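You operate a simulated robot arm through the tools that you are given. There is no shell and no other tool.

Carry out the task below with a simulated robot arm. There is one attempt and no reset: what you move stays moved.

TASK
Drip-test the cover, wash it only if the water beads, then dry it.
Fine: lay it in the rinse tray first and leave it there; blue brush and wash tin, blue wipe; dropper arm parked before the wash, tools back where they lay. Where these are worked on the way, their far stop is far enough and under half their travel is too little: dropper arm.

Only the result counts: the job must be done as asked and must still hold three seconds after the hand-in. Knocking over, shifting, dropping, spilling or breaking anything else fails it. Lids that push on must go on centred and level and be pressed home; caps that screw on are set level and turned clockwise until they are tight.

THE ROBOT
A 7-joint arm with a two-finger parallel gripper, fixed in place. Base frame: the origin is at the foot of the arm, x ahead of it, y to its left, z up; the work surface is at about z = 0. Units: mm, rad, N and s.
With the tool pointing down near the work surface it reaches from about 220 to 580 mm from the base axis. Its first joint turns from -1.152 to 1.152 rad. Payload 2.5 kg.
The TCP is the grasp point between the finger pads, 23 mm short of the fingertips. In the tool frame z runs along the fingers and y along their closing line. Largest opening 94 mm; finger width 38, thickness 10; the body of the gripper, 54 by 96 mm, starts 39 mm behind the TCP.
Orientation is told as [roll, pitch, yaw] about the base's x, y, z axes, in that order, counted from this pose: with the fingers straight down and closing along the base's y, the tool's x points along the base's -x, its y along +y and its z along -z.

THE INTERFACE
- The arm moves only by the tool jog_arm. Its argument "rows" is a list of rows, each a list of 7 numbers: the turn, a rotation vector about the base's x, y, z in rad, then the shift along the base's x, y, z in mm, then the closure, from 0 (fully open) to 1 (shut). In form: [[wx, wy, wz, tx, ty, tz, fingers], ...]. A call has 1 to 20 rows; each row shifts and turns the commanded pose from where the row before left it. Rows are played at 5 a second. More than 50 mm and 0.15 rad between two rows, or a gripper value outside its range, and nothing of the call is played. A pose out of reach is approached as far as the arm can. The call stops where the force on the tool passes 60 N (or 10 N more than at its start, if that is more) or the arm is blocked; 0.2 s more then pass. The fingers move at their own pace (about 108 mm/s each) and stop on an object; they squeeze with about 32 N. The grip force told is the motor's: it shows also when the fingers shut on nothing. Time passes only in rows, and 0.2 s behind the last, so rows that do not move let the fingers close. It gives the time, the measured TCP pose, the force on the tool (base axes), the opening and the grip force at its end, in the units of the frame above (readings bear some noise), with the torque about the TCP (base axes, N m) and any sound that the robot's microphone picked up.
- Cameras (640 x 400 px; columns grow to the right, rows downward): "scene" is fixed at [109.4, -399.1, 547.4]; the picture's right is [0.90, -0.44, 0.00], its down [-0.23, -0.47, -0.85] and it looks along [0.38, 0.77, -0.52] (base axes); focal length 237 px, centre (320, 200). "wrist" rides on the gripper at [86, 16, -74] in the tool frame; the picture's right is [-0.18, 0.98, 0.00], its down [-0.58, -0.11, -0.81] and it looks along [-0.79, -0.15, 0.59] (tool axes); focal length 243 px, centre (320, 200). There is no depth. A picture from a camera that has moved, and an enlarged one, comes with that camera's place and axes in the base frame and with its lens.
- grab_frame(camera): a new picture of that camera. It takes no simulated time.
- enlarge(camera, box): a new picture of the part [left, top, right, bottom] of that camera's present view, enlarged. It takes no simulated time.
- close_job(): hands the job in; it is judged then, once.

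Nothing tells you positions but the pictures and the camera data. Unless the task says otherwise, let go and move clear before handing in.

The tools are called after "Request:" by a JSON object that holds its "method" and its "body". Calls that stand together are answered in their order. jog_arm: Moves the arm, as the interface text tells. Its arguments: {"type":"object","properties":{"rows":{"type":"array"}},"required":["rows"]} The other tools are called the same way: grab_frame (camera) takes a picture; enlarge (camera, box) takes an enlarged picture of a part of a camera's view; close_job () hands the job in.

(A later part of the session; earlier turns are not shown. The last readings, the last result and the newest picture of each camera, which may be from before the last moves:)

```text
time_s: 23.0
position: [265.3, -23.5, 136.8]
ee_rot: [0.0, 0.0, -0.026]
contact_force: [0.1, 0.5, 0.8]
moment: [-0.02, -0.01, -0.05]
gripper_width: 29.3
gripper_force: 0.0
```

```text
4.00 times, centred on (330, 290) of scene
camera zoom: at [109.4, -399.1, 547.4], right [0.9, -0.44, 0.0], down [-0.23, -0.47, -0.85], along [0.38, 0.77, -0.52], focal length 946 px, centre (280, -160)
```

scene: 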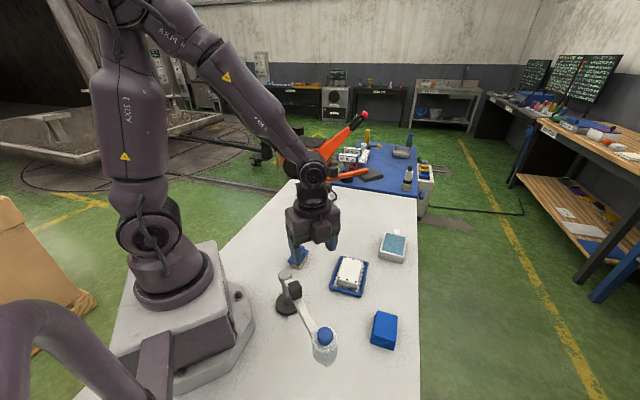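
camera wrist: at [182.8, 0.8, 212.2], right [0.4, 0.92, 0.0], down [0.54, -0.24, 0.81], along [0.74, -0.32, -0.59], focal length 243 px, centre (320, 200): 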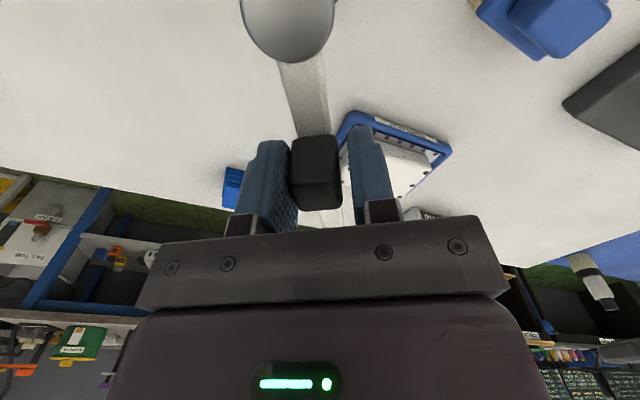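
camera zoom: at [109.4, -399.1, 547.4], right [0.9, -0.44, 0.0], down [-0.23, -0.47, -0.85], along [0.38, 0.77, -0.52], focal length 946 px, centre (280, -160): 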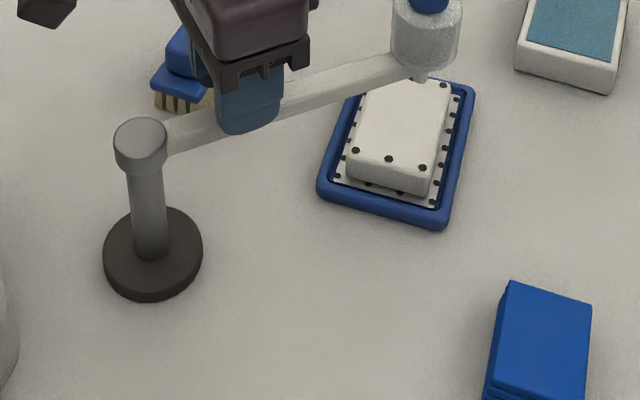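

No stop felt yet. I'll continue with finer steps.

Request:
{"method": "jog_arm", "body": {"rows": [[0, 0, 0.05, -0.03, 3.17, 0, 0.69], [0, 0, 0.05, -0.19, 3.18, 0, 0.69], [0, 0, 0, 0, 0, 0, 0.69]]}}

Request:
{"method": "enlarge", "body": {"camera": "scene", "box": [260, 230, 400, 330]}}

Request:
{"method": "grab_frame", "body": {"camera": "wrist"}}

```text
time_s: 23.8
position: [266.6, -16.3, 138.0]
ee_rot: [0.001, 0.001, 0.07]
contact_force: [-0.6, -3.3, 1.4]
moment: [0.0, 0.03, -0.06]
gripper_width: 30.4
gripper_force: 1.5
```

```text
4.00 times, centred on (330, 280) of scene
camera zoom: at [109.4, -399.1, 547.4], right [0.9, -0.44, 0.0], down [-0.23, -0.47, -0.85], along [0.38, 0.77, -0.52], focal length 946 px, centre (280, -120)
```

zoom: 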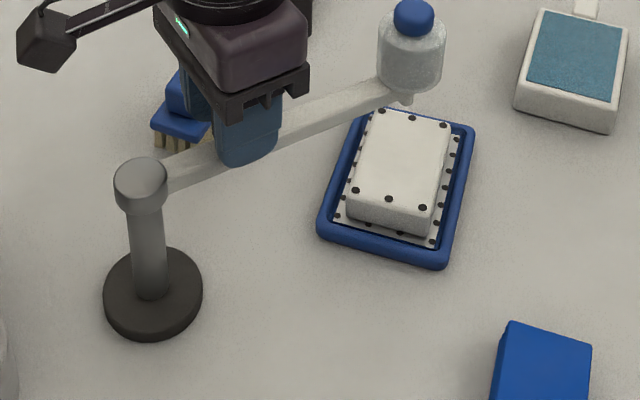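

```text
taken
camera wrist: at [177.8, -5.9, 212.8], right [0.11, 0.99, 0.0], down [0.59, -0.07, 0.81], along [0.8, -0.09, -0.59], focal length 243 px, centre (320, 200)
```

wrist: 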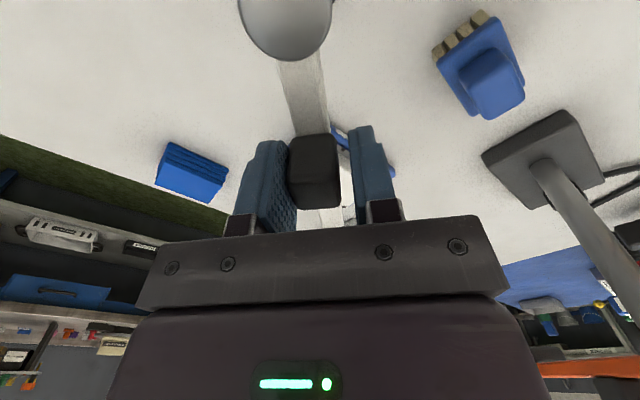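

The bottle's nozzle is now over the cover's centre and the resistance has started to rise. I'll nudge a little more to confirm the far stop.

Request:
{"method": "jog_arm", "body": {"rows": [[0, 0, 0.02, -0.1, 1.5, 0, 0.69], [0, 0, 0.02, -0.1, 1.5, 0, 0.69], [0, 0, 0, 0, 0, 0, 0.69]]}}

Request:
{"method": "enlarge", "body": {"camera": "scene", "box": [320, 220, 400, 300]}}

```text
time_s: 24.6
position: [264.9, -15.6, 137.0]
ee_rot: [-0.001, 0.001, 0.109]
contact_force: [-2.7, -16.6, -2.2]
moment: [0.01, -0.01, -0.31]
gripper_width: 36.4
gripper_force: 8.0
```

```text
5.00 times, centred on (360, 260) of scene
camera zoom: at [109.4, -399.1, 547.4], right [0.9, -0.44, 0.0], down [-0.23, -0.47, -0.85], along [0.38, 0.77, -0.52], focal length 1183 px, centre (120, -100)
```

zoom: 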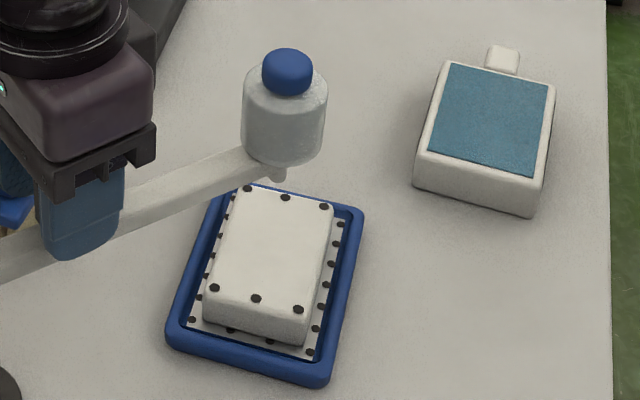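

The force rose to about 17 N, so the arm is at its far stop with the nozzle over the cover. I'll back off, open the fingers and rise clear, then inspect.

Request:
{"method": "jog_arm", "body": {"rows": [[0, 0, -0.04, 0.2, -3, 0, 0.6], [0, 0, 0, 0, 0, 0, 0.45], [0, 0, 0, 0, 0, 20, 0.45], [0, 0, 0, 0, 0, 30, 0.45], [0, 0, 0, 0, 0, 30, 0.45], [0, 0, 0, 0, 0, 0, 0.45]]}}

Request:
{"method": "enlarge", "body": {"camera": "scene", "box": [320, 220, 400, 300]}}

Request:
{"method": "grab_frame", "body": {"camera": "wrist"}}

Request:
{"method": "grab_frame", "body": {"camera": "scene"}}

```text
time_s: 26.0
position: [266.8, -16.0, 217.8]
ee_rot: [0.0, 0.002, 0.07]
contact_force: [-0.6, 0.0, 0.4]
moment: [0.0, 0.01, 0.01]
gripper_width: 51.6
gripper_force: 0.1
```

```text
5.00 times, centred on (360, 260) of scene
camera zoom: at [109.4, -399.1, 547.4], right [0.9, -0.44, 0.0], down [-0.23, -0.47, -0.85], along [0.38, 0.77, -0.52], focal length 1183 px, centre (120, -100)
```

zoom: 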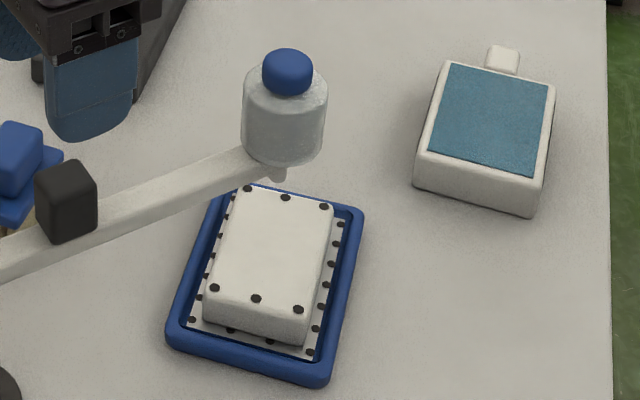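

```text
taken
camera wrist: at [178.8, -5.8, 294.3], right [0.11, 0.99, 0.0], down [0.59, -0.07, 0.81], along [0.8, -0.09, -0.59], focal length 243 px, centre (320, 200)
```

wrist: 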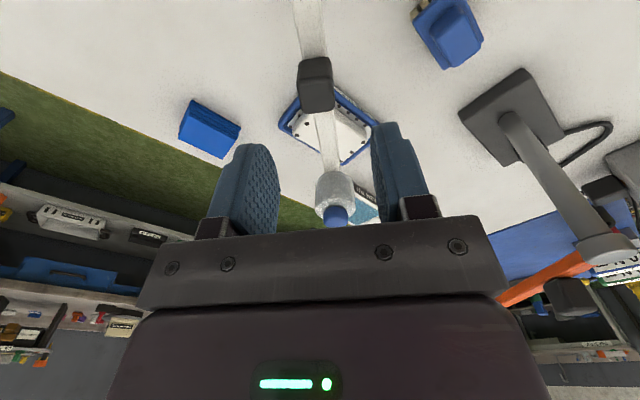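

```text
taken
```

scene: 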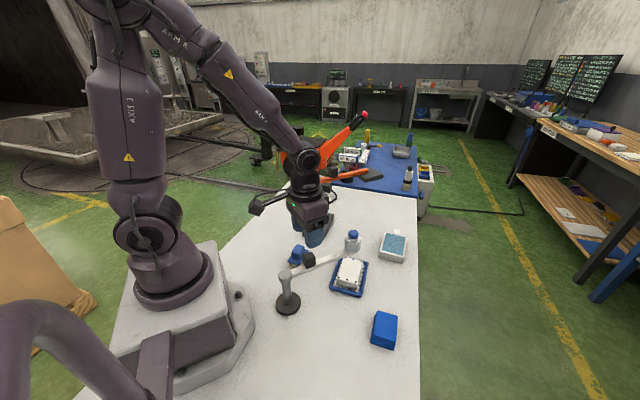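

The cover's top is still dry, so the drop probably has to be released by pressing the blue bulb at about (394, -12). I'll shut the fingers, go above the bulb and check.

Request:
{"method": "jog_arm", "body": {"rows": [[0, 0, 0, 32, 0.9, 5, 1], [0, 0, 0, 32, 0.9, 0, 1], [0, 0, 0, 32, 0.9, 0, 1], [0, 0, 0, 32, 0.9, 0, 1], [0, 0, 0, 0, 0, -18, 1], [0, 0, 0, 0, 0, 0, 1]]}}

Request:
{"method": "enlarge", "body": {"camera": "scene", "box": [310, 200, 410, 300]}}

Request:
{"method": "grab_frame", "body": {"camera": "wrist"}}

```text
time_s: 27.4
position: [391.8, -15.7, 203.4]
ee_rot: [-0.001, 0.0, 0.072]
contact_force: [0.2, 0.1, 0.3]
moment: [-0.03, 0.0, -0.02]
gripper_width: 0.0
gripper_force: 32.0
```

```text
4.00 times, centred on (360, 250) of scene
camera zoom: at [109.4, -399.1, 547.4], right [0.9, -0.44, 0.0], down [-0.23, -0.47, -0.85], along [0.38, 0.77, -0.52], focal length 946 px, centre (160, 0)
```

zoom: 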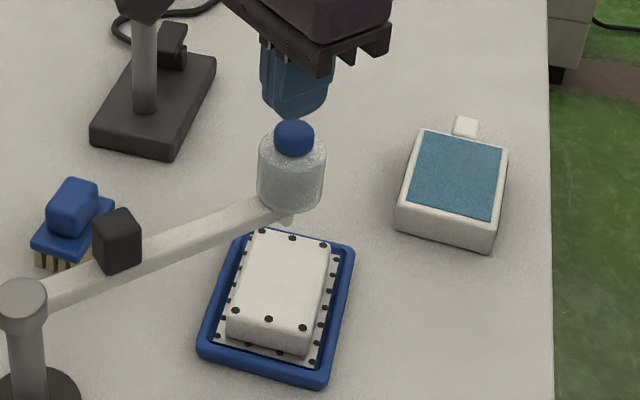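

```text
taken
camera wrist: at [305.2, -3.9, 279.4], right [0.11, 0.99, 0.0], down [0.59, -0.07, 0.81], along [0.8, -0.09, -0.59], focal length 243 px, centre (320, 200)
```

wrist: 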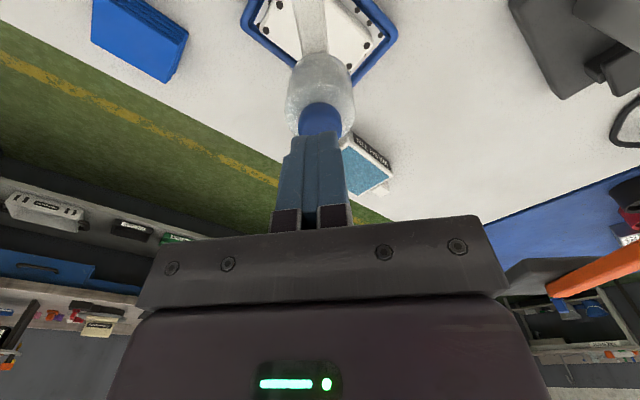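

The closed fingertips are right above the bulb. I'll lower in small steps until it responds.

Request:
{"method": "jog_arm", "body": {"rows": [[0, 0, 0, 1, 1, -6, 1], [0, 0, 0, 0, 1, -4, 1], [0, 0, 0, 0, 0, -2, 1], [0, 0, 0, 0, 0, -2, 1], [0, 0, 0, 0, 0, -2, 1]]}}

Request:
{"method": "enlarge", "body": {"camera": "scene", "box": [320, 210, 400, 290]}}

```text
time_s: 28.6
position: [394.9, -9.8, 189.2]
ee_rot: [0.0, 0.0, 0.072]
contact_force: [-0.8, 0.1, -0.2]
moment: [0.0, 0.0, -0.01]
gripper_width: 0.0
gripper_force: 32.4
```

```text
5.00 times, centred on (360, 250) of scene
camera zoom: at [109.4, -399.1, 547.4], right [0.9, -0.44, 0.0], down [-0.23, -0.47, -0.85], along [0.38, 0.77, -0.52], focal length 1183 px, centre (120, -50)
```

zoom: 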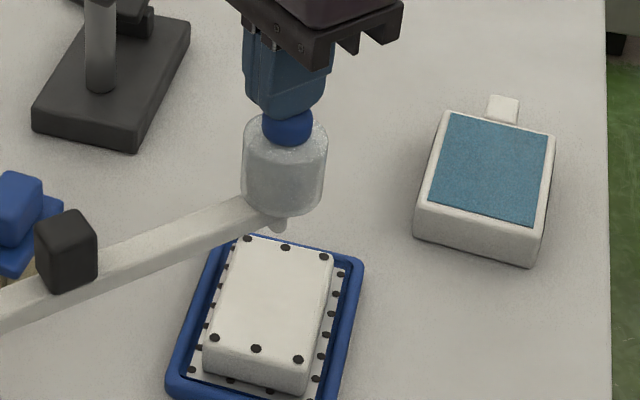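

No contact yet. I'll continue down in 2 mm steps.

Request:
{"method": "jog_arm", "body": {"rows": [[0, 0, 0, 0, 0, -2, 1], [0, 0, 0, 0, 0, -2, 1], [0, 0, 0, 0, 0, 0, 1]]}}

Request:
{"method": "enlarge", "body": {"camera": "scene", "box": [320, 210, 400, 290]}}

```text
time_s: 29.4
position: [393.4, -10.1, 185.8]
ee_rot: [0.002, 0.002, 0.07]
contact_force: [-2.6, -0.4, 2.9]
moment: [-0.03, 0.02, 0.02]
gripper_width: 0.0
gripper_force: 32.2
heard: click
```

```text
5.00 times, centred on (360, 250) of scene
camera zoom: at [109.4, -399.1, 547.5], right [0.9, -0.44, 0.0], down [-0.23, -0.47, -0.85], along [0.38, 0.77, -0.52], focal length 1183 px, centre (120, -50)
```

zoom: 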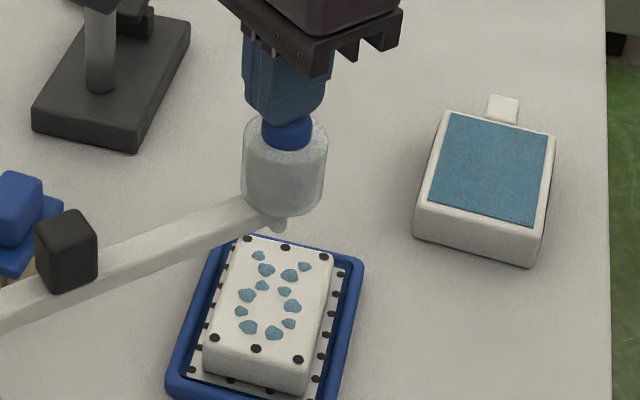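

A click was heard and water has appeared on the cover as separate drops. I'll zoom in to judge whether it beads or spreads.

Request:
{"method": "enlarge", "body": {"camera": "scene", "box": [335, 250, 375, 280]}}

Request:
{"method": "enlarge", "body": {"camera": "wrist", "box": [230, 0, 410, 110]}}

```text
13.33 times, centred on (355, 265) of scene
camera zoom: at [109.4, -399.1, 547.5], right [0.9, -0.44, 0.0], down [-0.23, -0.47, -0.85], along [0.38, 0.77, -0.52], focal length 3154 px, centre (-147, -667)
```

zoom: 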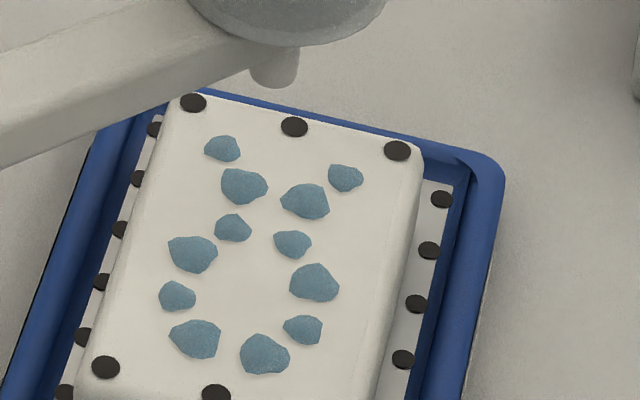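

```text
3.56 times, centred on (320, 55) of wrist
camera zoom: at [307.0, -0.3, 260.1], right [0.11, 0.99, 0.0], down [0.59, -0.07, 0.81], along [0.8, -0.09, -0.59], focal length 863 px, centre (320, 716)
```

zoom: 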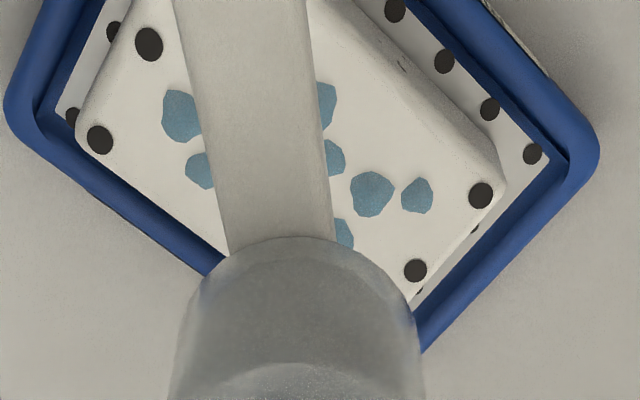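

Eleven separate drops stand on the surface, so the water appears to be beading. I'll rise off the bulb, wait a moment and look again to be sure it doesn't spread.

Request:
{"method": "jog_arm", "body": {"rows": [[0, 0, 0, 0, 0, 5, 1], [0, 0, 0, 0, 0, 25, 1], [0, 0, 0, -40, 0, 10, 1], [0, 0, 0, -40, 0, 0, 0.6], [0, 0, 0, -40, -1, 0, 0.45], [0, 0, 0, -8.5, -1, 0, 0.45], [0, 0, 0, 0, 0, 0, 0.45], [0, 0, 0, 0, 0, 0, 0.45]]}}

Request:
{"method": "enlarge", "body": {"camera": "scene", "box": [335, 250, 375, 290]}}

Request:
{"method": "grab_frame", "body": {"camera": "wrist"}}

```text
time_s: 31.2
position: [265.4, -13.2, 225.4]
ee_rot: [-0.001, 0.001, 0.069]
contact_force: [-0.2, 1.1, 0.5]
moment: [-0.01, 0.01, -0.02]
gripper_width: 51.6
gripper_force: 0.1
```

```text
10.00 times, centred on (355, 270) of scene
camera zoom: at [109.4, -399.1, 547.4], right [0.9, -0.44, 0.0], down [-0.23, -0.47, -0.85], along [0.38, 0.77, -0.52], focal length 2366 px, centre (-30, -500)
```

zoom: 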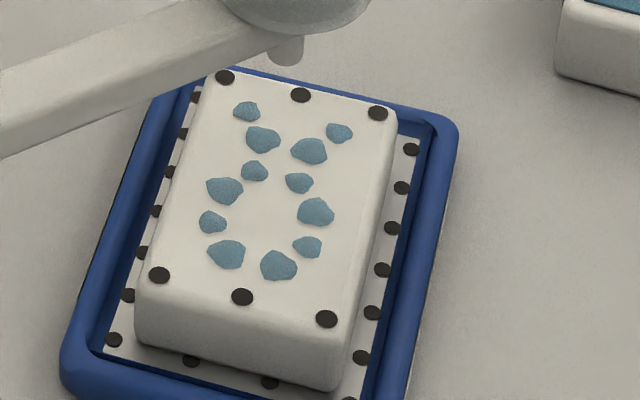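

```text
taken
camera wrist: at [177.6, -1.4, 300.3], right [0.11, 0.99, 0.0], down [0.59, -0.07, 0.81], along [0.8, -0.09, -0.59], focal length 243 px, centre (320, 200)
```

wrist: 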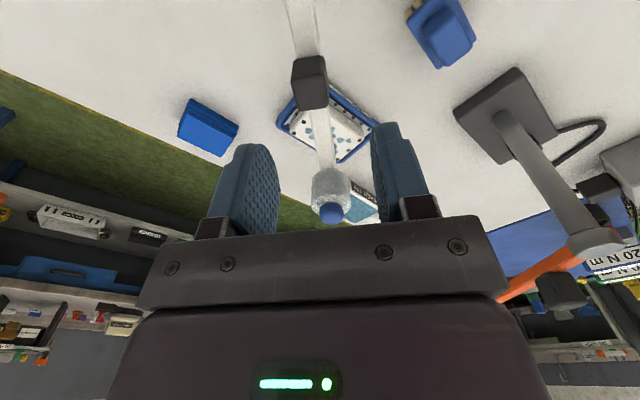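

The drops stay as beads, so a wash is needed. First I'll park the dropper arm: descend around the knob again (now at about (268, -20)) with the fingers loosely open.

Request:
{"method": "jog_arm", "body": {"rows": [[0, 0, -0.03, 1.5, -7.5, -27, 0.45], [0, 0, 0, 0, 0, -30, 0.45], [0, 0, 0, 0, 0, -30, 0.45], [0, 0, 0, 0, 0, 0, 0.69], [0, 0, 0, 0, 0, 0, 0.69]]}}

Request:
{"method": "grab_frame", "body": {"camera": "wrist"}}

Request:
{"method": "enlarge", "body": {"camera": "scene", "box": [260, 230, 400, 330]}}

```text
time_s: 32.4
position: [266.7, -20.7, 138.6]
ee_rot: [0.001, -0.001, 0.041]
contact_force: [-0.4, 0.3, -0.9]
moment: [0.04, 0.01, 0.01]
gripper_width: 29.0
gripper_force: 0.0
```

```text
taken
camera wrist: at [179.7, -7.6, 213.6], right [0.14, 0.99, 0.0], down [0.59, -0.09, 0.81], along [0.8, -0.12, -0.59], focal length 243 px, centre (320, 200)
```

wrist: 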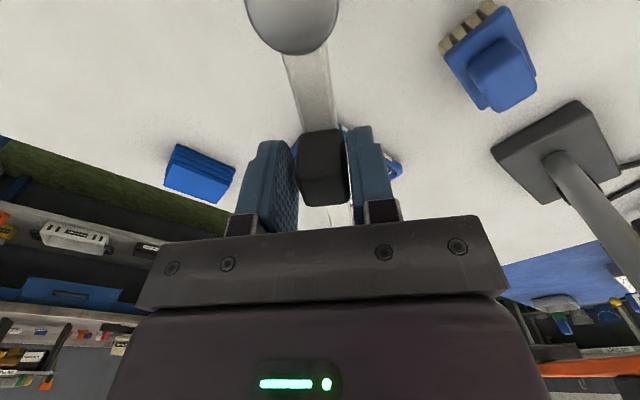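

```text
4.00 times, centred on (330, 280) of scene
camera zoom: at [109.4, -399.1, 547.4], right [0.9, -0.44, 0.0], down [-0.23, -0.47, -0.85], along [0.38, 0.77, -0.52], focal length 946 px, centre (280, -120)
```

zoom: 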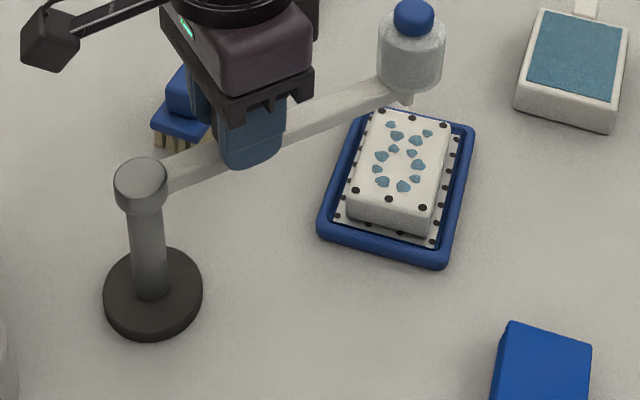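

The fingers straddle the knob. I'll swing the arm back along the arc toward its park position.

Request:
{"method": "jog_arm", "body": {"rows": [[0, 0, -0.1, -0.07, -6.4, 0, 0.69], [0, 0, -0.1, -0.7, -6.36, 0, 0.69], [0, 0, -0.1, -1.33, -6.25, 0, 0.69], [0, 0, -0.1, -1.95, -6.1, 0, 0.69], [0, 0, -0.1, -2.55, -5.86, 0, 0.69], [0, 0, -0.1, -3.13, -5.58, 0, 0.69], [0, 0, -0.1, -3.66, -5.25, 0, 0.69], [0, 0, -0.1, -4.18, -4.85, 0, 0.69], [0, 0, -0.1, -4.62, -4.41, 0, 0.69], [0, 0, -0.1, -5.05, -3.93, 0, 0.69], [0, 0, -0.1, -5.42, -3.4, 0, 0.69], [0, 0, -0.1, -5.74, -2.85, 0, 0.69], [0, 0, 0, 0, 0, 0, 0.69]]}}

Request:
{"method": "enlarge", "body": {"camera": "scene", "box": [260, 240, 400, 370]}}

Request:
{"method": "grab_frame", "body": {"camera": "wrist"}}

```text
time_s: 35.2
position: [229.3, -82.7, 138.2]
ee_rot: [-0.001, 0.001, -1.162]
contact_force: [0.7, 0.4, 0.2]
moment: [-0.01, 0.02, 0.01]
gripper_width: 29.6
gripper_force: 0.7
```

```text
3.08 times, centred on (330, 305) of scene
camera zoom: at [109.4, -399.1, 547.4], right [0.9, -0.44, 0.0], down [-0.23, -0.47, -0.85], along [0.38, 0.77, -0.52], focal length 728 px, centre (289, -123)
```

zoom: 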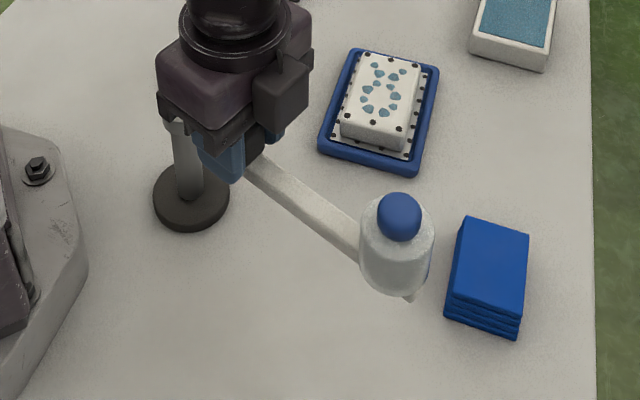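

```text
taken
camera wrist: at [209.3, 4.3, 212.7], right [0.97, 0.22, 0.0], down [0.13, -0.58, 0.81], along [0.18, -0.79, -0.59], focal length 243 px, centre (320, 200)
```

wrist: 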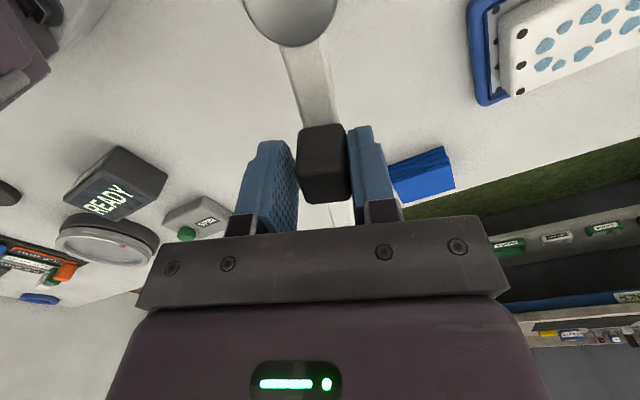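

The arm is following well. I'll continue the last stretch to the park stop more carefully.

Request:
{"method": "jog_arm", "body": {"rows": [[0, 0, -0.1, -5.98, -2.25, 0, 0.69], [0, 0, -0.1, -6.18, -1.65, 0, 0.69], [0, 0, -0.1, -6.31, -1.03, 0, 0.69], [0, 0, 0, 0, 0, 0, 0.69]]}}

Request:
{"method": "enlarge", "body": {"camera": "scene", "box": [260, 260, 360, 360]}}

```text
time_s: 36.2
position: [209.5, -86.0, 137.9]
ee_rot: [0.0, -0.001, -1.461]
contact_force: [-0.4, 0.6, 0.3]
moment: [-0.03, 0.0, -0.02]
gripper_width: 29.2
gripper_force: 0.0
```

```text
4.00 times, centred on (310, 310) of scene
camera zoom: at [109.4, -399.1, 547.4], right [0.9, -0.44, 0.0], down [-0.23, -0.47, -0.85], along [0.38, 0.77, -0.52], focal length 946 px, centre (360, -240)
```

zoom: 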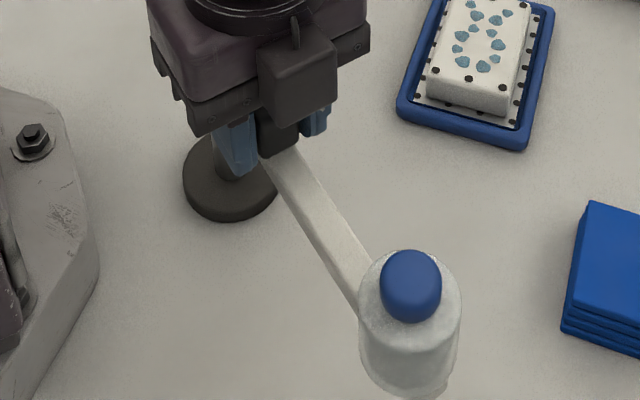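

The bulb still needs about 15 mm to reach its original image position. I'll continue in small steps until the stop is felt.

Request:
{"method": "jog_arm", "body": {"rows": [[0, 0, -0.05, -3.19, -0.35, 0, 0.69], [0, 0, -0.03, -1.92, -0.1, 0, 0.69], [0, 0, -0.02, -1.28, 0, 0, 0.69], [0, 0, 0, 0, 0, 0, 0.69]]}}

Request:
{"method": "enlarge", "body": {"camera": "scene", "box": [260, 260, 360, 360]}}

```text
time_s: 37.2
position: [206.4, -88.3, 137.9]
ee_rot: [-0.002, -0.001, -1.559]
contact_force: [-0.5, 0.1, 0.1]
moment: [-0.02, 0.01, 0.01]
gripper_width: 29.3
gripper_force: 0.1
```

```text
4.00 times, centred on (310, 310) of scene
camera zoom: at [109.4, -399.1, 547.4], right [0.9, -0.44, 0.0], down [-0.23, -0.47, -0.85], along [0.38, 0.77, -0.52], focal length 946 px, centre (360, -240)
```

zoom: 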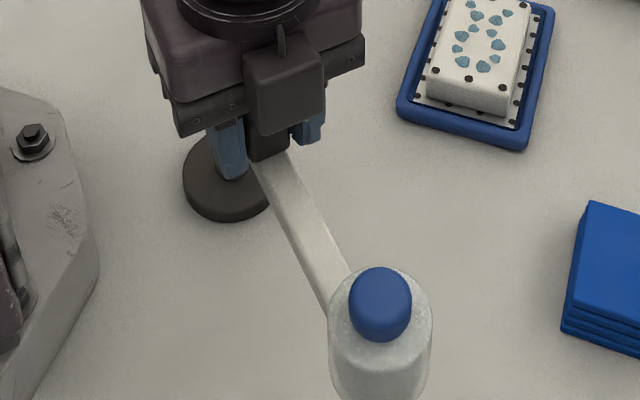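

The bulb is back at its original image position. I'll nudge once more to feel whether it rests on its stop.

Request:
{"method": "jog_arm", "body": {"rows": [[0, 0, -0.02, -1.5, 0, 0, 0.69], [0, 0, -0.01, -1.5, 0, 0, 0.69], [0, 0, 0, 0, 0, 0, 0.69]]}}

Request:
{"method": "enlarge", "body": {"camera": "scene", "box": [260, 260, 360, 360]}}

```text
time_s: 38.0
position: [205.2, -89.2, 136.8]
ee_rot: [-0.002, 0.002, -1.59]
contact_force: [0.1, -0.3, -0.6]
moment: [-0.02, 0.03, 0.04]
gripper_width: 29.1
gripper_force: 0.0
out of reach, approached as far as the arm can: row 1
```

```text
4.00 times, centred on (310, 310) of scene
camera zoom: at [109.4, -399.1, 547.4], right [0.9, -0.44, 0.0], down [-0.23, -0.47, -0.85], along [0.38, 0.77, -0.52], focal length 946 px, centre (360, -240)
```

zoom: 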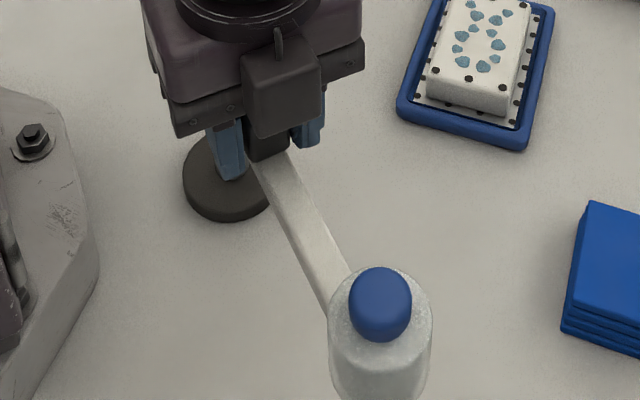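

The dropper arm is exactly where it started. I'll open, rise, and turn toward the brush at about (283, 104).

Request:
{"method": "jog_arm", "body": {"rows": [[0, 0, 0, 1.5, 0, 0, 0.5], [0, 0, 0, 1.5, 0, 0, 0.45], [0, 0, 0, 0, 0, 25, 0.45], [0, 0, 0, 0, 0, 30, 0.45], [0, 0, 0, 0, 0, 30, 0.45], [0, 0, 0, 0, 0, 0, 0.45]]}}

Request:
{"method": "enlarge", "body": {"camera": "scene", "box": [260, 260, 360, 360]}}

```text
time_s: 39.4
position: [208.0, -88.6, 223.7]
ee_rot: [0.001, 0.0, -1.589]
contact_force: [0.5, -0.7, -0.6]
moment: [0.01, -0.01, 0.02]
gripper_width: 51.8
gripper_force: 0.0
```

```text
4.00 times, centred on (310, 310) of scene
camera zoom: at [109.4, -399.1, 547.4], right [0.9, -0.44, 0.0], down [-0.23, -0.47, -0.85], along [0.38, 0.77, -0.52], focal length 946 px, centre (360, -240)
```

zoom: 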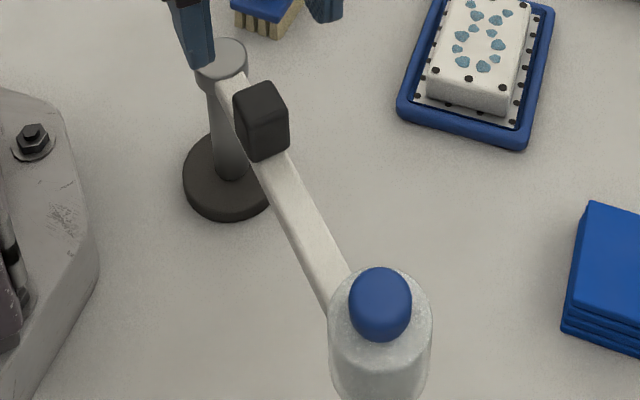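

The dropper arm is parked. I'll go above the brush with matching yaw (about 40°) for a close look.

Request:
{"method": "jog_arm", "body": {"rows": [[0, 0, 0.143, 4.7, 12, 0, 0.45], [0, 0, 0.143, 4.7, 12, 0, 0.45], [0, 0, 0.143, 4.7, 12, 0, 0.45], [0, 0, 0.143, 4.7, 12, 0, 0.45], [0, 0, 0.143, 4.7, 12, 0, 0.45], [0, 0, 0.143, 4.7, 12, 0, 0.45], [0, 0, 0.143, 4.7, 12, 0, 0.45], [0, 0, 0.143, 4.7, 12, 0, 0.45], [0, 0, 0.143, 4.7, 12, 0, 0.45], [0, 0, 0.143, 4.7, 12, 0, 0.45], [0, 0, 0.143, 4.7, 12, 0, 0.45], [0, 0, 0.143, 4.7, 12, 0, 0.45], [0, 0, 0.143, 4.7, 12, 0, 0.45], [0, 0, 0.143, 4.7, 12, 0, 0.45], [0, 0, 0.143, 4.7, 12, 0, 0.45], [0, 0, 0.143, 4.7, 12, 0, 0.45], [0, 0, 0, 0, 0, -25, 0.45], [0, 0, 0, 0, 0, 0, 0.45]]}}

Request:
{"method": "grab_frame", "body": {"camera": "wrist"}}

Request:
{"method": "enlarge", "body": {"camera": "scene", "box": [260, 210, 340, 280]}}

```text
time_s: 43.2
position: [283.5, 102.0, 198.4]
ee_rot: [-0.001, 0.001, 0.698]
contact_force: [0.0, -0.4, -0.4]
moment: [0.01, -0.03, 0.02]
gripper_width: 51.5
gripper_force: 0.1
```

```text
taken
camera wrist: at [206.9, 59.5, 273.1], right [-0.49, 0.87, 0.0], down [0.51, 0.29, 0.81], along [0.7, 0.4, -0.59], focal length 243 px, centre (320, 200)
```

wrist: 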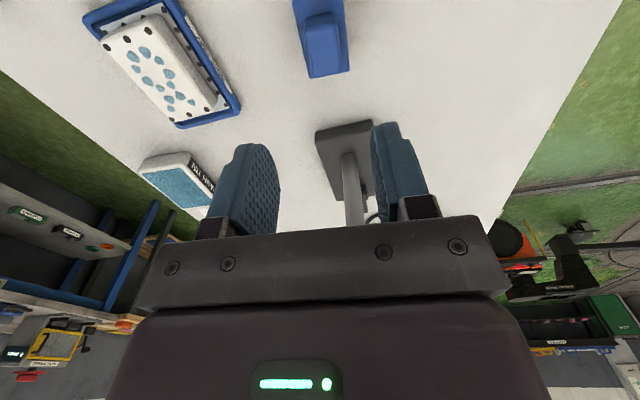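

```text
5.71 times, centred on (300, 245) of scene
camera zoom: at [109.4, -399.1, 547.4], right [0.9, -0.44, 0.0], down [-0.23, -0.47, -0.85], along [0.38, 0.77, -0.52], focal length 1352 px, centre (434, -57)
```

zoom: 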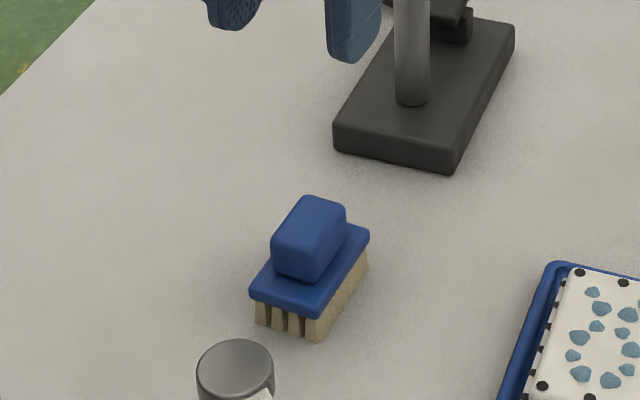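

The brush is at the top of the view, nearly aligned with the gripper. I'll descend partway to see it fully.

Request:
{"method": "jog_arm", "body": {"rows": [[0, 0, 0, 0, 0, -35, 0.4], [0, 0, 0, 0, 0, -35, 0.4], [0, 0, 0, 0, 0, 0, 0.4]]}}

Request:
{"method": "grab_frame", "body": {"camera": "wrist"}}

Request:
{"method": "enlarge", "body": {"camera": "wrist", "box": [240, 0, 400, 100]}}

Request:
{"method": "enlarge", "body": {"camera": "scene", "box": [260, 210, 340, 280]}}

```text
time_s: 44.0
position: [283.6, 102.1, 127.7]
ee_rot: [0.0, 0.0, 0.697]
contact_force: [0.8, 0.7, -0.1]
moment: [-0.02, 0.0, -0.01]
gripper_width: 56.3
gripper_force: 0.1
```

```text
taken
camera wrist: at [206.2, 59.2, 203.3], right [-0.49, 0.87, 0.0], down [0.52, 0.29, 0.81], along [0.7, 0.4, -0.59], focal length 243 px, centre (320, 200)
```

wrist: 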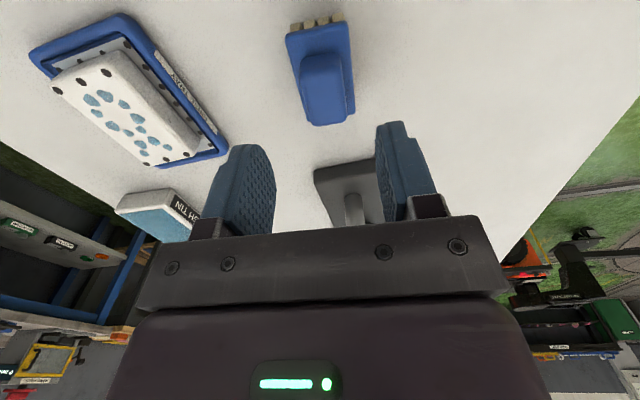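

```text
4.00 times, centred on (320, 50) of wrist
camera zoom: at [206.2, 59.2, 203.3], right [-0.49, 0.87, 0.0], down [0.52, 0.29, 0.81], along [0.7, 0.4, -0.59], focal length 970 px, centre (320, 800)
```

zoom: 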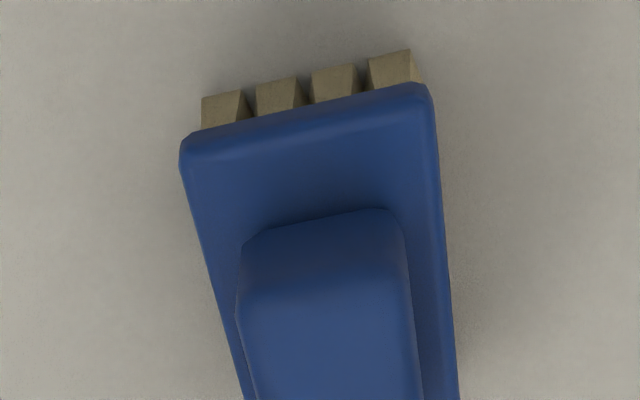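

```text
5.71 times, centred on (300, 245) of scene
camera zoom: at [109.4, -399.1, 547.4], right [0.9, -0.44, 0.0], down [-0.23, -0.47, -0.85], along [0.38, 0.77, -0.52], focal length 1352 px, centre (434, -57)
```

zoom: 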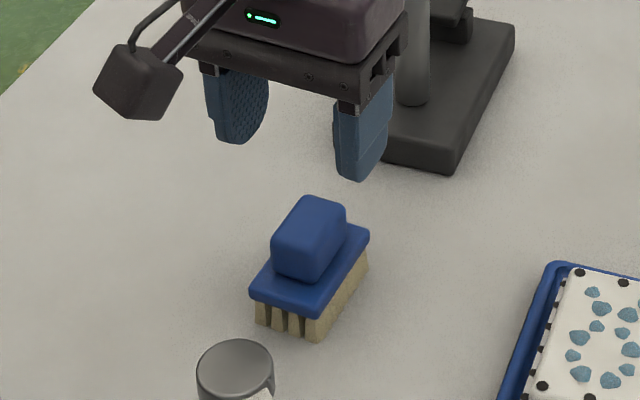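

The brush handle is centred near (283, 105) with yaw of about 40°, top about z=54. I'll shift slightly and descend around the handle.

Request:
{"method": "jog_arm", "body": {"rows": [[0, 0, 0, -0.5, 3, -25, 0.4], [0, 0, 0, 0, 0, -25, 0.4], [0, 0, 0, 0, 0, -12, 0.4], [0, 0, 0, 0, 0, 0, 0.4]]}}

Request:
{"method": "grab_frame", "body": {"camera": "wrist"}}

Request:
{"method": "enlarge", "body": {"camera": "scene", "box": [260, 220, 340, 280]}}

```text
time_s: 45.0
position: [281.3, 106.8, 66.7]
ee_rot: [-0.001, 0.0, 0.699]
contact_force: [1.2, 0.3, -0.9]
moment: [0.01, 0.02, -0.05]
gripper_width: 56.0
gripper_force: 0.0
```

```text
taken
camera wrist: at [205.5, 63.5, 140.9], right [-0.49, 0.87, 0.0], down [0.52, 0.29, 0.81], along [0.7, 0.4, -0.59], focal length 243 px, centre (320, 200)
```

wrist: 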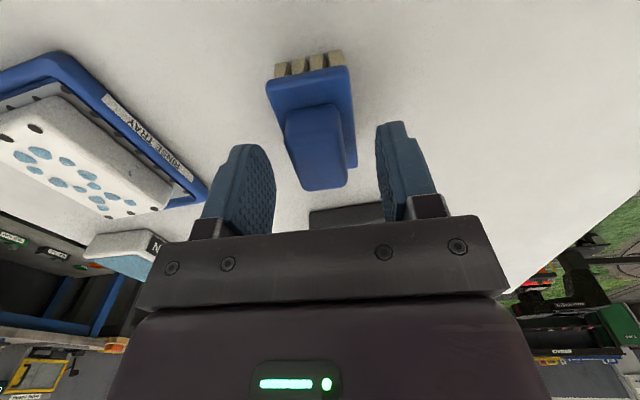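

```text
6.67 times, centred on (300, 250) of scene
camera zoom: at [109.4, -399.1, 547.4], right [0.9, -0.44, 0.0], down [-0.23, -0.47, -0.85], along [0.38, 0.77, -0.52], focal length 1577 px, centre (453, -133)
```

zoom: 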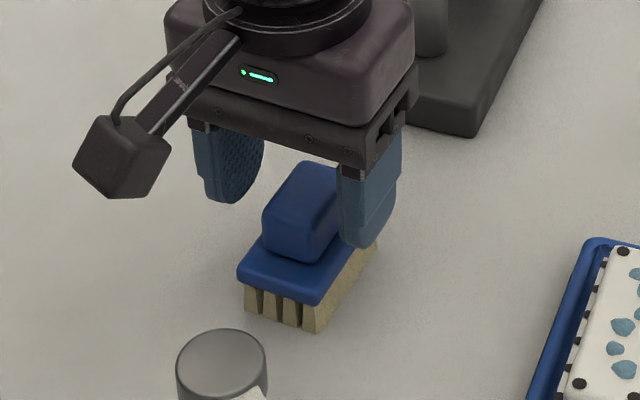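

The handle is well centred between the fingers. I'll lower the last 9 mm and close.

Request:
{"method": "jog_arm", "body": {"rows": [[0, 0, 0, 0, 0, -5, 0.4], [0, 0, 0, 0, 0, -3, 0.4], [0, 0, 0, 0, 0, 0, 1], [0, 0, 0, 0, 0, 0, 1], [0, 0, 0, 0, 0, 0, 1]]}}

Request:
{"method": "grab_frame", "body": {"camera": "wrist"}}

Request:
{"method": "enlarge", "body": {"camera": "scene", "box": [260, 220, 340, 280]}}

```text
time_s: 46.2
position: [283.3, 105.7, 57.9]
ee_rot: [-0.001, 0.0, 0.699]
contact_force: [-1.1, -0.6, 1.9]
moment: [-0.05, -0.03, -0.01]
gripper_width: 27.3
gripper_force: 32.0
```

```text
taken
camera wrist: at [205.8, 63.6, 132.8], right [-0.49, 0.87, 0.0], down [0.52, 0.29, 0.81], along [0.7, 0.4, -0.59], focal length 243 px, centre (320, 200)
```

wrist: 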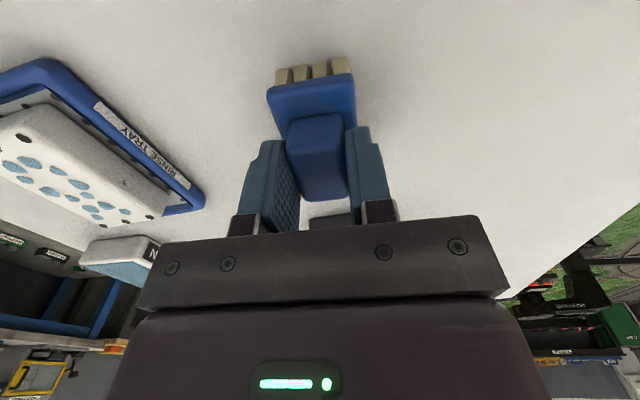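

```text
6.67 times, centred on (300, 250) of scene
camera zoom: at [109.4, -399.1, 547.4], right [0.9, -0.44, 0.0], down [-0.23, -0.47, -0.85], along [0.38, 0.77, -0.52], focal length 1577 px, centre (453, -133)
```

zoom: 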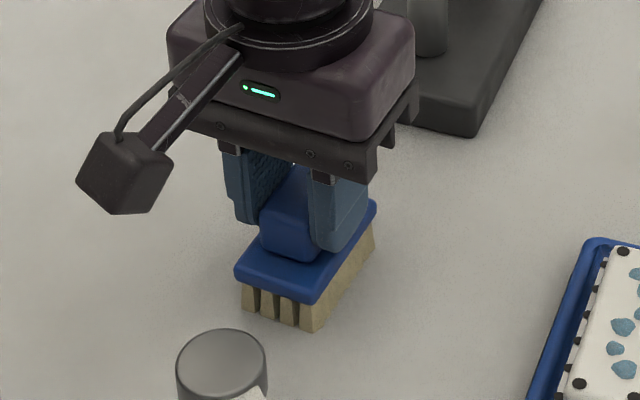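

The brush is gripped at 27 mm. I'll lift it and carry it over to the wash tin at about (573, 11), staying high.

Request:
{"method": "jog_arm", "body": {"rows": [[0, 0, 0, 0, 0, 20, 1], [0, 0, 0, 0, 0, 30, 1], [0, 0, 0, 0, 0, 40, 1], [0, 0, 0, 41, -13.4, 0, 1], [0, 0, 0, 41, -13.4, 0, 1], [0, 0, 0, 41, -13.4, 0, 1], [0, 0, 0, 41, -13.4, 0, 1], [0, 0, 0, 41, -13.4, 0, 1], [0, 0, 0, 41, -13.4, 0, 1], [0, 0, 0, 41, -13.4, 0, 1], [0, 0, 0, 0, 0, 0, 1]]}}

Request:
{"method": "grab_frame", "body": {"camera": "wrist"}}

Request:
{"method": "enlarge", "body": {"camera": "scene", "box": [350, 180, 450, 270]}}

```text
time_s: 48.6
position: [570.0, 11.6, 145.3]
ee_rot: [0.002, 0.0, 0.699]
contact_force: [-0.2, 0.8, -0.9]
moment: [-0.01, 0.0, 0.0]
gripper_width: 27.2
gripper_force: 32.1
```

```text
taken
camera wrist: at [493.2, -31.6, 221.8], right [-0.49, 0.87, 0.0], down [0.52, 0.29, 0.81], along [0.7, 0.4, -0.59], focal length 243 px, centre (320, 200)
```

wrist: 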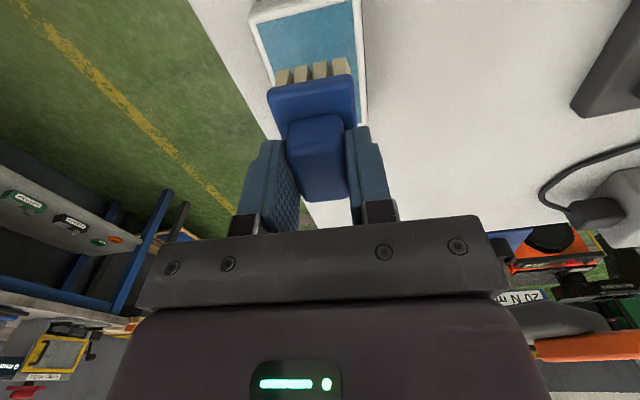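

```text
4.44 times, centred on (400, 225) of scene
camera zoom: at [109.4, -399.1, 547.4], right [0.9, -0.44, 0.0], down [-0.23, -0.47, -0.85], along [0.38, 0.77, -0.52], focal length 1051 px, centre (-36, 89)
```

zoom: 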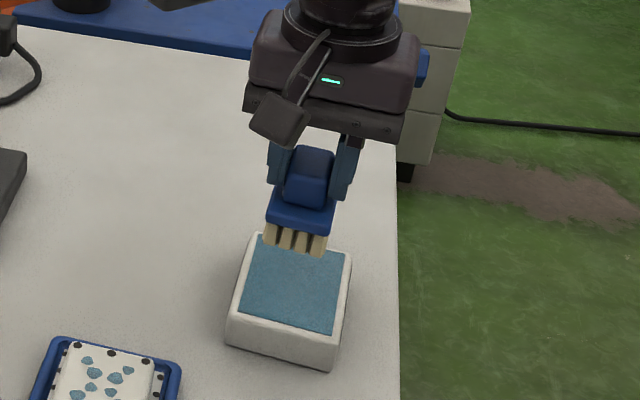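

The brush is lined up over the tin. I'll shift about 4 mm further in to clear the near rim, and lower to just above the surface.

Request:
{"method": "jog_arm", "body": {"rows": [[0, 0, 0.01, 4, 2, -20, 1], [0, 0, 0, 0, 0, -20, 1], [0, 0, 0, 0, 0, -8, 1], [0, 0, 0, 0, 0, 0, 1]]}}

Request:
{"method": "enlarge", "body": {"camera": "scene", "box": [350, 180, 450, 270]}}

Request:
{"method": "grab_frame", "body": {"camera": "wrist"}}

```text
time_s: 49.6
position: [573.5, 13.4, 99.0]
ee_rot: [0.0, -0.001, 0.708]
contact_force: [0.7, 0.5, -1.4]
moment: [0.0, 0.0, -0.03]
gripper_width: 27.4
gripper_force: 31.8
```

```text
4.44 times, centred on (400, 225) of scene
camera zoom: at [109.4, -399.1, 547.4], right [0.9, -0.44, 0.0], down [-0.23, -0.47, -0.85], along [0.38, 0.77, -0.52], focal length 1051 px, centre (-36, 89)
```

zoom: 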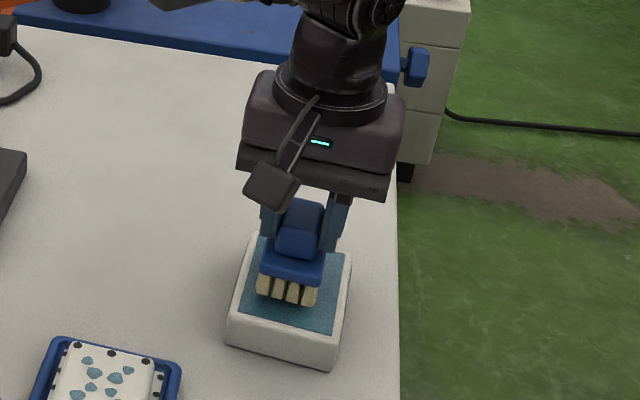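

```text
taken
camera wrist: at [497.6, -30.3, 174.1], right [-0.5, 0.87, 0.0], down [0.51, 0.3, 0.81], along [0.7, 0.4, -0.59], focal length 243 px, centre (320, 200)
```

wrist: 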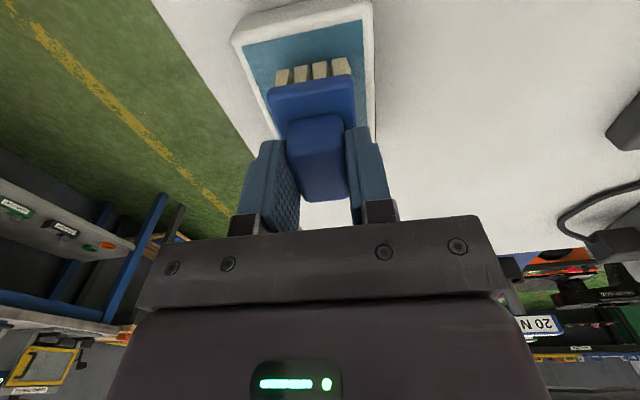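

The bristles are inside the tin's outline. I'll lower gently into the wash until contact or well below the surface.

Request:
{"method": "jog_arm", "body": {"rows": [[0, 0, 0, 0, 0, -6, 1], [0, 0, 0, 0, 0, -3, 1], [0, 0, 0, 0, 0, -3, 1], [0, 0, 0, 0, 0, 0, 1]]}}

Request:
{"method": "enlarge", "body": {"camera": "scene", "box": [360, 200, 430, 260]}}

```text
time_s: 50.6
position: [574.3, 14.7, 88.1]
ee_rot: [-0.001, -0.001, 0.707]
contact_force: [-2.5, 0.4, 7.2]
moment: [-0.07, 0.21, 0.02]
gripper_width: 27.4
gripper_force: 31.9
```

```text
6.67 times, centred on (395, 230) of scene
camera zoom: at [109.4, -399.1, 547.5], right [0.9, -0.44, 0.0], down [-0.23, -0.47, -0.85], along [0.38, 0.77, -0.52], focal length 1577 px, centre (-180, 0)
```

zoom: 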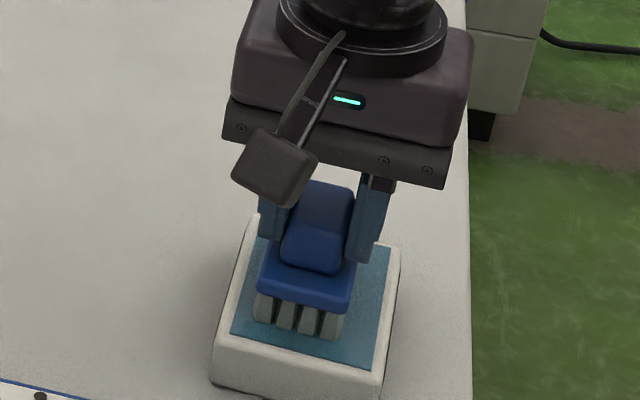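

The bristles have turned wet (blue-grey) at light contact, so the brush is loaded. I'll lift out and carry it over the cover, matching the cover's yaw.

Request:
{"method": "jog_arm", "body": {"rows": [[0, 0, 0, 0, 0, 10, 1], [0, 0, 0, 0, 0, 20, 1], [0, 0, 0, 0, 0, 20, 1], [0, 0, 0.015, -36, -5.3, 0, 1], [0, 0, 0.015, -36, -5.3, 0, 1], [0, 0, 0.015, -36, -5.3, 0, 1], [0, 0, 0.015, -36, -5.3, 0, 1], [0, 0, 0.017, -35, -5.3, 0, 1], [0, 0, 0, 0, 0, -20, 1], [0, 0, 0, 0, 0, -18, 1], [0, 0, 0, 0, 0, 0, 1]]}}

Request:
{"method": "enlarge", "body": {"camera": "scene", "box": [310, 230, 400, 300]}}

Request:
{"method": "grab_frame", "body": {"camera": "wrist"}}

Request:
{"method": "enlarge", "body": {"camera": "scene", "box": [360, 210, 430, 270]}}

```text
time_s: 53.0
position: [394.1, -12.7, 98.3]
ee_rot: [0.001, 0.001, 0.785]
contact_force: [-0.7, -0.1, -0.6]
moment: [-0.03, 0.01, 0.04]
gripper_width: 27.6
gripper_force: 31.9
```

```text
5.71 times, centred on (355, 265) of scene
camera zoom: at [109.4, -399.1, 547.4], right [0.9, -0.44, 0.0], down [-0.23, -0.47, -0.85], along [0.38, 0.77, -0.52], focal length 1352 px, centre (120, -171)
```

zoom: 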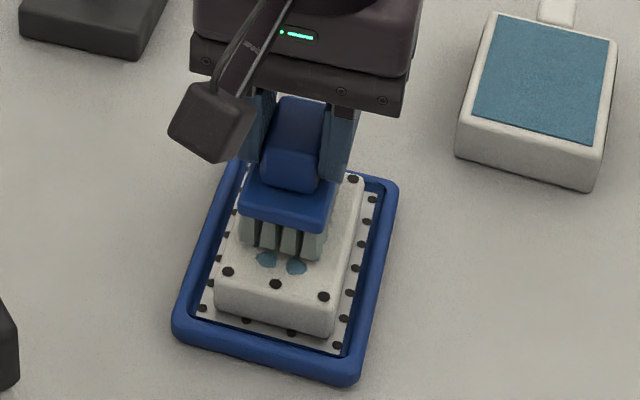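

```text
taken
camera wrist: at [321.6, -61.6, 173.2], right [-0.56, 0.83, 0.0], down [0.49, 0.33, 0.81], along [0.67, 0.45, -0.59], focal length 243 px, centre (320, 200)
```

wrist: 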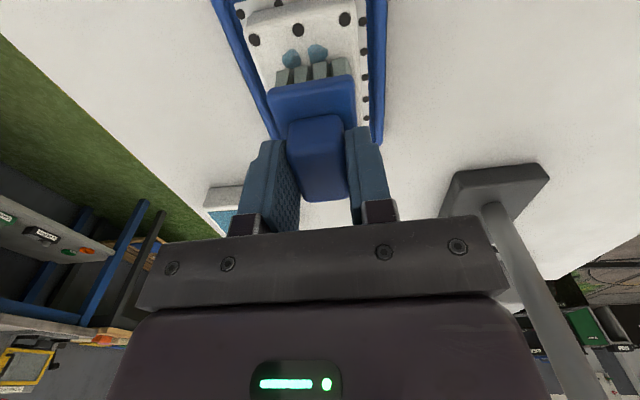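

```text
6.67 times, centred on (395, 240) of scene
camera zoom: at [109.4, -399.1, 547.4], right [0.9, -0.44, 0.0], down [-0.23, -0.47, -0.85], along [0.38, 0.77, -0.52], focal length 1577 px, centre (-180, -67)
```

zoom: 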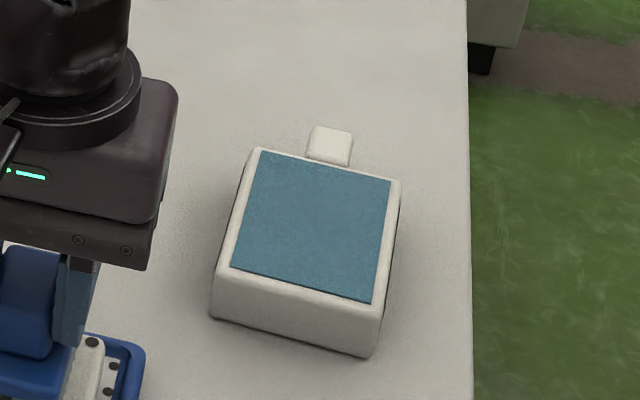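

The loaded brush is right above the cover and the tin has not moved. I'll lower to contact the cover.

Request:
{"method": "jog_arm", "body": {"rows": [[0, 0, 0, 1, 0, -7, 1], [0, 0, 0, 0, 0, -3, 1], [0, 0, 0, 0, 0, -1.5, 1], [0, 0, 0, 0, 0, 0, 1]]}}

Request:
{"method": "enlarge", "body": {"camera": "scene", "box": [310, 230, 400, 300]}}

```text
time_s: 54.0
position: [397.8, -12.0, 89.3]
ee_rot: [0.0, -0.002, 0.784]
contact_force: [-3.7, 0.5, 21.7]
moment: [0.04, 0.07, 0.02]
gripper_width: 27.5
gripper_force: 31.8
```

```text
5.71 times, centred on (355, 265) of scene
camera zoom: at [109.3, -399.1, 547.5], right [0.9, -0.44, 0.0], down [-0.23, -0.47, -0.85], along [0.38, 0.77, -0.52], focal length 1352 px, centre (120, -171)
```

zoom: 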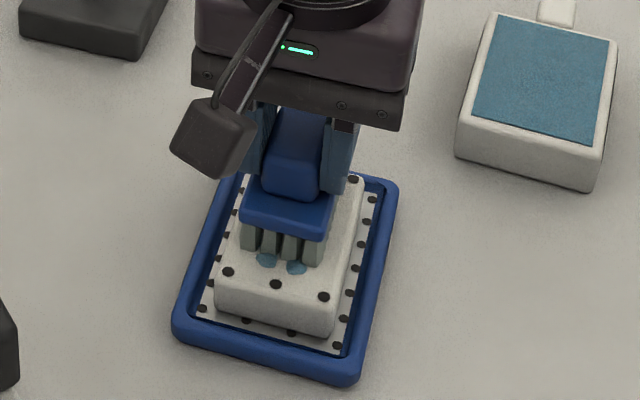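

Contact is made at about 22 N, which is more than needed. I'll ease up 2 mm and start gentle strokes along and across the cover.

Request:
{"method": "jog_arm", "body": {"rows": [[0, 0, 0, 0, 0, 2, 1], [0, 0, 0, -5, -5, 0, 1], [0, 0, 0, -5, -5, 0, 1], [0, 0, 0, 5, -5, 0, 1], [0, 0, 0, 5, 5, 0, 1], [0, 0, 0, 5, 5, 0, 1], [0, 0, 0, 5, 5, 0, 1], [0, 0, 0, 5, 5, 0, 1], [0, 0, 0, 0, 0, 0, 1]]}}

Request:
{"method": "enlarge", "body": {"camera": "scene", "box": [310, 230, 400, 300]}}

```text
time_s: 56.0
position: [411.5, -6.4, 90.5]
ee_rot: [-0.001, -0.003, 0.786]
contact_force: [-0.1, -0.2, -1.2]
moment: [-0.03, 0.01, 0.02]
gripper_width: 27.3
gripper_force: 31.9
```

```text
5.71 times, centred on (355, 265) of scene
camera zoom: at [109.4, -399.1, 547.4], right [0.9, -0.44, 0.0], down [-0.23, -0.47, -0.85], along [0.38, 0.77, -0.52], focal length 1352 px, centre (120, -171)
```

zoom: 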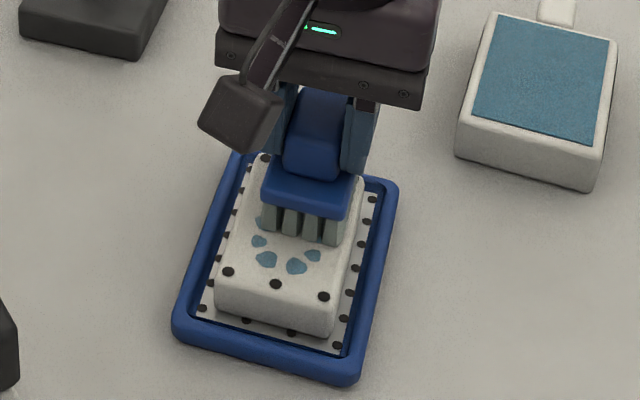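

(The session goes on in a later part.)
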